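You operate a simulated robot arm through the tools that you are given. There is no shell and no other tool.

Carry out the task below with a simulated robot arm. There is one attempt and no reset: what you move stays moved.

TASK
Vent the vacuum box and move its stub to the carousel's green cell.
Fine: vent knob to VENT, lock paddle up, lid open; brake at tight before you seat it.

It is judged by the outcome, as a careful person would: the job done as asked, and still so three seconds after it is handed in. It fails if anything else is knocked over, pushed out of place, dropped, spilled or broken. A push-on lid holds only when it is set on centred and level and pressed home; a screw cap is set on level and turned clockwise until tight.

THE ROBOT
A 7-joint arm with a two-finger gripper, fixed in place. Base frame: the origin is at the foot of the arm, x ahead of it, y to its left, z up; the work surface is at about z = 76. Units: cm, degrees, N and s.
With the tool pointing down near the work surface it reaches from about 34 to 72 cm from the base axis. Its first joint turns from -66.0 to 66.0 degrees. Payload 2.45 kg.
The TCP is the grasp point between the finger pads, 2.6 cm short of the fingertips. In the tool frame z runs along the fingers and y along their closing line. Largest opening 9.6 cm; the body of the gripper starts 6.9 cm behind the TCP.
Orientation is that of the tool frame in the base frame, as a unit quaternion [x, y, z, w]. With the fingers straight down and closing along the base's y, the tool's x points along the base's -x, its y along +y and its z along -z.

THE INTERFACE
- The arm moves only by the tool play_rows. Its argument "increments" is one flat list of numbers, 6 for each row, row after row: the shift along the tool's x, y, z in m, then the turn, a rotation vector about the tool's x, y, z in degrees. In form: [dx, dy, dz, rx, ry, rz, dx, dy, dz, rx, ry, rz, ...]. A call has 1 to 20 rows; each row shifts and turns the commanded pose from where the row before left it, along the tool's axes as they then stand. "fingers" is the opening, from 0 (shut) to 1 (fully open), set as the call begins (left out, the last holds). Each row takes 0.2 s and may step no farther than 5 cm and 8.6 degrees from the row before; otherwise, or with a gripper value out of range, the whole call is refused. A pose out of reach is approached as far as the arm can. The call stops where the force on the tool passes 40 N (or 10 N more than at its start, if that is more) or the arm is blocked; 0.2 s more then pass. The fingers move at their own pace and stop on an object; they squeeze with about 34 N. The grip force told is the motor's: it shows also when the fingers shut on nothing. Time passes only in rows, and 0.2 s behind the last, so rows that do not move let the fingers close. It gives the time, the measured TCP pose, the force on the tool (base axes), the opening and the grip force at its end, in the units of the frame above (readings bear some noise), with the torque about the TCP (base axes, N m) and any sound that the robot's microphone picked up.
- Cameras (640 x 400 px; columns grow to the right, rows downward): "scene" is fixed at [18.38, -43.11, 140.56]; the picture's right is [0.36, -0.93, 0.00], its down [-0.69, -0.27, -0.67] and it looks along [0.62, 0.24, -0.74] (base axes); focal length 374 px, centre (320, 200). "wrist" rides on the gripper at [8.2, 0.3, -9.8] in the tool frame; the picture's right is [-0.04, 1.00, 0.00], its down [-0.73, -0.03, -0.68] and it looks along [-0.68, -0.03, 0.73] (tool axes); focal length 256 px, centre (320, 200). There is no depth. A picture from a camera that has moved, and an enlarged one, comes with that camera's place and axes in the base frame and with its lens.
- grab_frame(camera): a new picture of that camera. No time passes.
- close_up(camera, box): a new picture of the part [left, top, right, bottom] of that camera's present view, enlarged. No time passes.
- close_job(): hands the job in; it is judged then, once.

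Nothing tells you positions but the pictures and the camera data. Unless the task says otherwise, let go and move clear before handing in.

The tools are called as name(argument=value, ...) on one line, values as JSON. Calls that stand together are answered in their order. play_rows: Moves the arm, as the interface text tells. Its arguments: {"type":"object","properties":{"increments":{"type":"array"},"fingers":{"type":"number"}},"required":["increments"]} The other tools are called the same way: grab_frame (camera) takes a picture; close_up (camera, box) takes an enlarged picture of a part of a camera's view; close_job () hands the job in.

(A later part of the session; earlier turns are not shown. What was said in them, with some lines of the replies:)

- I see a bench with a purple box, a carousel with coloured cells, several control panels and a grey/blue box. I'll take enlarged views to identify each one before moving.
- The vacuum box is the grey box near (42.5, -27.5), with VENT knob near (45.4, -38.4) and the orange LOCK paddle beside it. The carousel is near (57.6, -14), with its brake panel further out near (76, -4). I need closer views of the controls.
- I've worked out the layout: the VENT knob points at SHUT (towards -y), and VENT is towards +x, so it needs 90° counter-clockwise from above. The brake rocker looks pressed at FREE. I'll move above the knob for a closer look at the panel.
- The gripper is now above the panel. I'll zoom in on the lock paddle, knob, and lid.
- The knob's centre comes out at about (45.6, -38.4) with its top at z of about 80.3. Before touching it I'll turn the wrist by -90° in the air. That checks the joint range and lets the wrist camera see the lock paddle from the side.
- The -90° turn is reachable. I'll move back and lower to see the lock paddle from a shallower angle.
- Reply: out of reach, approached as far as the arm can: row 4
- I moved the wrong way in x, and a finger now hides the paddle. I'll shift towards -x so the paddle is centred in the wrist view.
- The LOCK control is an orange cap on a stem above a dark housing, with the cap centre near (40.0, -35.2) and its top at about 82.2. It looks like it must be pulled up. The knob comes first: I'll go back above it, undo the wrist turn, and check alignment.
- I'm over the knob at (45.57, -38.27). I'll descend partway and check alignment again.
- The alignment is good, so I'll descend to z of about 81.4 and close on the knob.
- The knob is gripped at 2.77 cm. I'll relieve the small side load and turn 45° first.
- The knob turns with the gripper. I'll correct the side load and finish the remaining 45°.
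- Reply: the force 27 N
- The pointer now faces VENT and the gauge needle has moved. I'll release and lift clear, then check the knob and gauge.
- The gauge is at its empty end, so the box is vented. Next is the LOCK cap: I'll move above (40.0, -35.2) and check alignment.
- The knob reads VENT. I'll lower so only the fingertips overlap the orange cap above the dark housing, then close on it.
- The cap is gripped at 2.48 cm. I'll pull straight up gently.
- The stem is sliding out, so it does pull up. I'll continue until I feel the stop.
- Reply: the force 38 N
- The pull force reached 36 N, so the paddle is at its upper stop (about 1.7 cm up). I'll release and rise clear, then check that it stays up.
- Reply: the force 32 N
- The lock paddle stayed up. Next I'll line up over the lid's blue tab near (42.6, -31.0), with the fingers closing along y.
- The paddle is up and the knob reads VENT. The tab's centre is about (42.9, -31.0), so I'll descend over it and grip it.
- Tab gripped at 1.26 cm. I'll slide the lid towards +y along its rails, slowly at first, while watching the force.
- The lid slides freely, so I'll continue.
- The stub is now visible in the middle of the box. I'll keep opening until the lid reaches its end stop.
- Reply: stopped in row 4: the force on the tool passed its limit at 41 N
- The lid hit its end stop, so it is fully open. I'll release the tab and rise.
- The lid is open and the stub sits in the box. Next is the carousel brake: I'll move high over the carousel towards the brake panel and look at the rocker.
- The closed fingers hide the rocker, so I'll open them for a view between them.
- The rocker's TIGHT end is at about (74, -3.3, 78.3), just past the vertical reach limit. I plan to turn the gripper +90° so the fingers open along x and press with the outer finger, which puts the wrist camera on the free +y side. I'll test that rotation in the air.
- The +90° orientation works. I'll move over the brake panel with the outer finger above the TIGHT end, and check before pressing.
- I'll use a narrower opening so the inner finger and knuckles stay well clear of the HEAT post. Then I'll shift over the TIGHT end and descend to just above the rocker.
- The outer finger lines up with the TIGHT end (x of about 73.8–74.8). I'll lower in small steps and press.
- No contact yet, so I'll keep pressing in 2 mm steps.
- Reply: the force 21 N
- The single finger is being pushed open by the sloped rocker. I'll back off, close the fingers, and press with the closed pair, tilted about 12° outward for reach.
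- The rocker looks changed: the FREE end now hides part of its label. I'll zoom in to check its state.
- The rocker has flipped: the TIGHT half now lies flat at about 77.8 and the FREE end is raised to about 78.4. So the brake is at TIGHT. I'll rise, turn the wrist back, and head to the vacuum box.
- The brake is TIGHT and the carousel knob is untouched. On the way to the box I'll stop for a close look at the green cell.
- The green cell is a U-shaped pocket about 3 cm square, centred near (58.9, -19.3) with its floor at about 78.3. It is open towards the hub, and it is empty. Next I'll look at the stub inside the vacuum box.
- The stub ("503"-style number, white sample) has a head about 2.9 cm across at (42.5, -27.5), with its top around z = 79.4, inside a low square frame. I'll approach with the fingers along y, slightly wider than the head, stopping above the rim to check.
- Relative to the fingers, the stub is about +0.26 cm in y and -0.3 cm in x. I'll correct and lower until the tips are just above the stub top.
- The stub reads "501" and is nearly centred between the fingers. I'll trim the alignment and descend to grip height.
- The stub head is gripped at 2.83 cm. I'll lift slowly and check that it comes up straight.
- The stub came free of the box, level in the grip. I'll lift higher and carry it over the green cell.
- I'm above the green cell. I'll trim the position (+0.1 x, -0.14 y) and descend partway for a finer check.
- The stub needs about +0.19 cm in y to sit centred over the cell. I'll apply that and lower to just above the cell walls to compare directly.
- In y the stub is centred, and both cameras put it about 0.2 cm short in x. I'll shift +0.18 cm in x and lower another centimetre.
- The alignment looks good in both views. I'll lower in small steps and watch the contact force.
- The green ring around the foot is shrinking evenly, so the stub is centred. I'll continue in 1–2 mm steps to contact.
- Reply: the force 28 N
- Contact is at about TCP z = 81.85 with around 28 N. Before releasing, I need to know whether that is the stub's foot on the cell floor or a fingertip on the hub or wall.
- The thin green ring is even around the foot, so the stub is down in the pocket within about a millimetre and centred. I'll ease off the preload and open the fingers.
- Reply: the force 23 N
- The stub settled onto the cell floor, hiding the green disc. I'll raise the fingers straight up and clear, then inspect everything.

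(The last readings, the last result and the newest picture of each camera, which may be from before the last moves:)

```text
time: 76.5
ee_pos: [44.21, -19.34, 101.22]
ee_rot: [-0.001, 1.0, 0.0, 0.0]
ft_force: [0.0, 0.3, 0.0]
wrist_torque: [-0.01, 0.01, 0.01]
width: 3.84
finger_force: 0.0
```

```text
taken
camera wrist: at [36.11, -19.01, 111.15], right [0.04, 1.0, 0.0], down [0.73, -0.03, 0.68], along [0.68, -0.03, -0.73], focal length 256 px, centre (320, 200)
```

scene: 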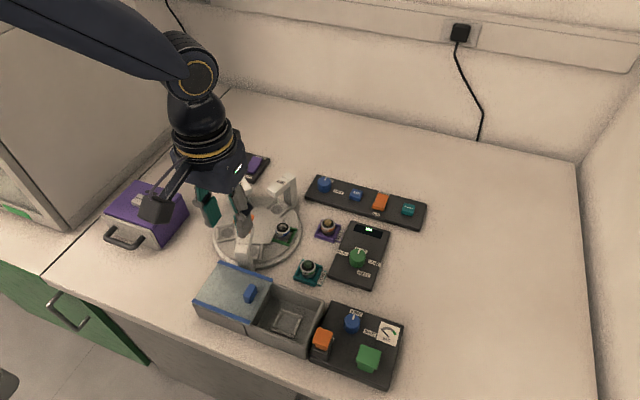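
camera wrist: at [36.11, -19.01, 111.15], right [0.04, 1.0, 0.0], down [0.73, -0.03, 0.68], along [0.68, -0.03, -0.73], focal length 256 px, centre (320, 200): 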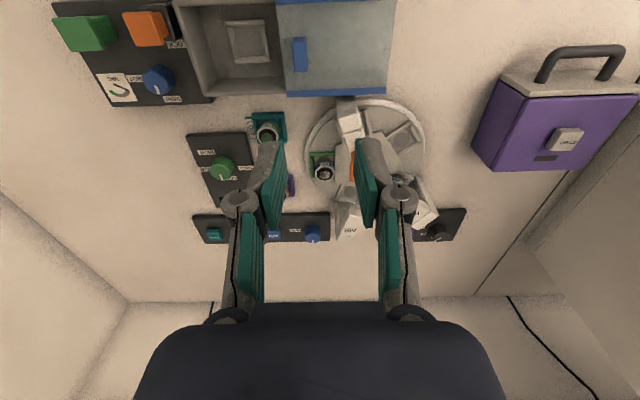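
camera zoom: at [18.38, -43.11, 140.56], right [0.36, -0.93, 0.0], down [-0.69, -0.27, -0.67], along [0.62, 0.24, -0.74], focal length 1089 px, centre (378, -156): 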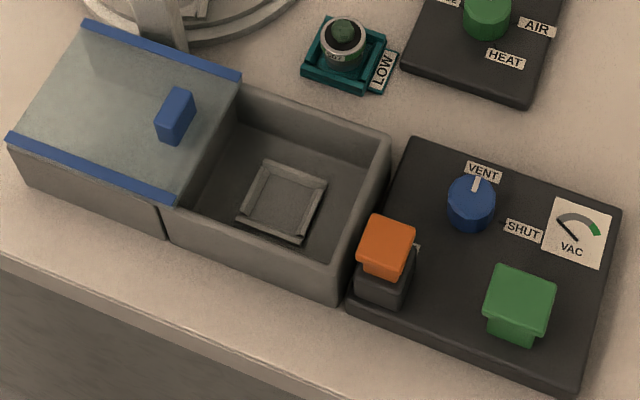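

The stub sits level in the green cell, the lid is open, the lock paddle is up, and the knob reads VENT. I'll move to the starting pose so nothing is hidden, then do a final check of the brake and carousel.

play_rows(increments=[0, -0.013, -0.045, 0, 0, 0, 0, -0.013, -0.045, 0, 0, 0, 0, -0.014, -0.045, 0, 0, 0, 0, 0, 0, 0, 0, 0, 0, 0, 0, 0, 0, 0])

grab_frame(camera="scene")

close_up(camera="scene", box=[205, 140, 275, 190])

close_up(camera="scene", box=[200, 155, 320, 275])

close_up(camera="wrist", box=[220, 40, 460, 240])

```text
time: 77.7
ee_pos: [44.22, -23.55, 114.75]
ee_rot: [-0.001, 1.0, -0.001, 0.0]
ft_force: [-0.3, 1.0, -1.0]
wrist_torque: [0.03, 0.01, 0.01]
width: 3.85
finger_force: 0.1
```

```text
taken
```

scene: 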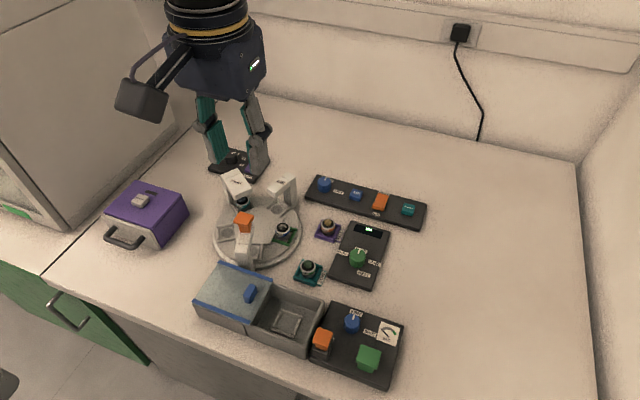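

```text
8.00 times, centred on (240, 165) of scene
camera zoom: at [18.38, -43.11, 140.56], right [0.36, -0.93, 0.0], down [-0.69, -0.27, -0.67], along [0.62, 0.24, -0.74], focal length 2995 px, centre (960, 480)
```

zoom: 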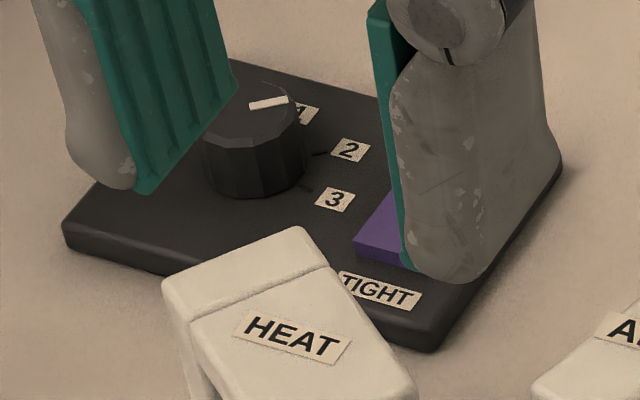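

```text
3.33 times, centred on (260, 215) of scene
camera zoom: at [18.38, -43.11, 140.56], right [0.36, -0.93, 0.0], down [-0.69, -0.27, -0.67], along [0.62, 0.24, -0.74], focal length 1248 px, centre (520, 150)
```

zoom: 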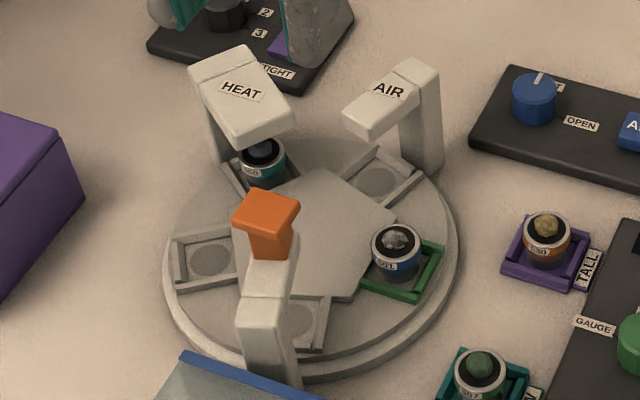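

```text
2.00 times, centred on (340, 140) of wrist
camera zoom: at [36.08, -23.1, 124.68], right [0.04, 1.0, 0.0], down [0.73, -0.03, 0.68], along [0.68, -0.03, -0.73], focal length 512 px, centre (280, 320)
```

zoom: 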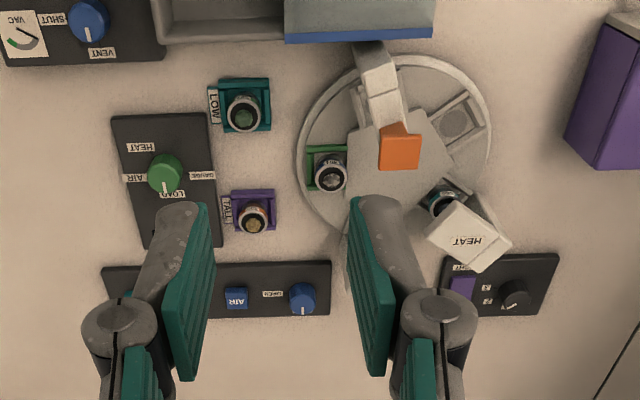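

Everything checks out:
- **Vacuum box:** the knob is at VENT with the gauge at zero, the lock paddle is up, and the lid is open against its stop.
- **Brake:** the rocker is pressed at TIGHT, set before I seated the stub.
- **Stub:** 501 sits level in the green cell.
- **Surroundings:** nothing else has moved, and the gripper is empty and clear.

I'm handing the job in.

close_job()

```text
The job is handed in.
```

The vacuum box is vented and its stub, 501, is sitting level in the carousel's green cell. I've handed the job in; no verdict has come back yet.

- **Vacuum box:** the vent knob is at VENT and the gauge needle has dropped to its low end. The lock paddle is up, and the lid is open against its end stop.
- **Brake:** I pressed the rocker to TIGHT before seating the stub. In the close-up afterwards its TIGHT half lay flat and the FREE end was raised. The final picture only showed part of it, but I didn't touch it again.
- **Stub:** a fingertip probably touched the cell wall or hub first. The stub then dropped a millimetre or two onto the floor of the cell when I let go. It looks centred between the cell walls.
- **Everything else:** nothing else looked moved in the final pictures. The gripper is empty and clear of the bench.
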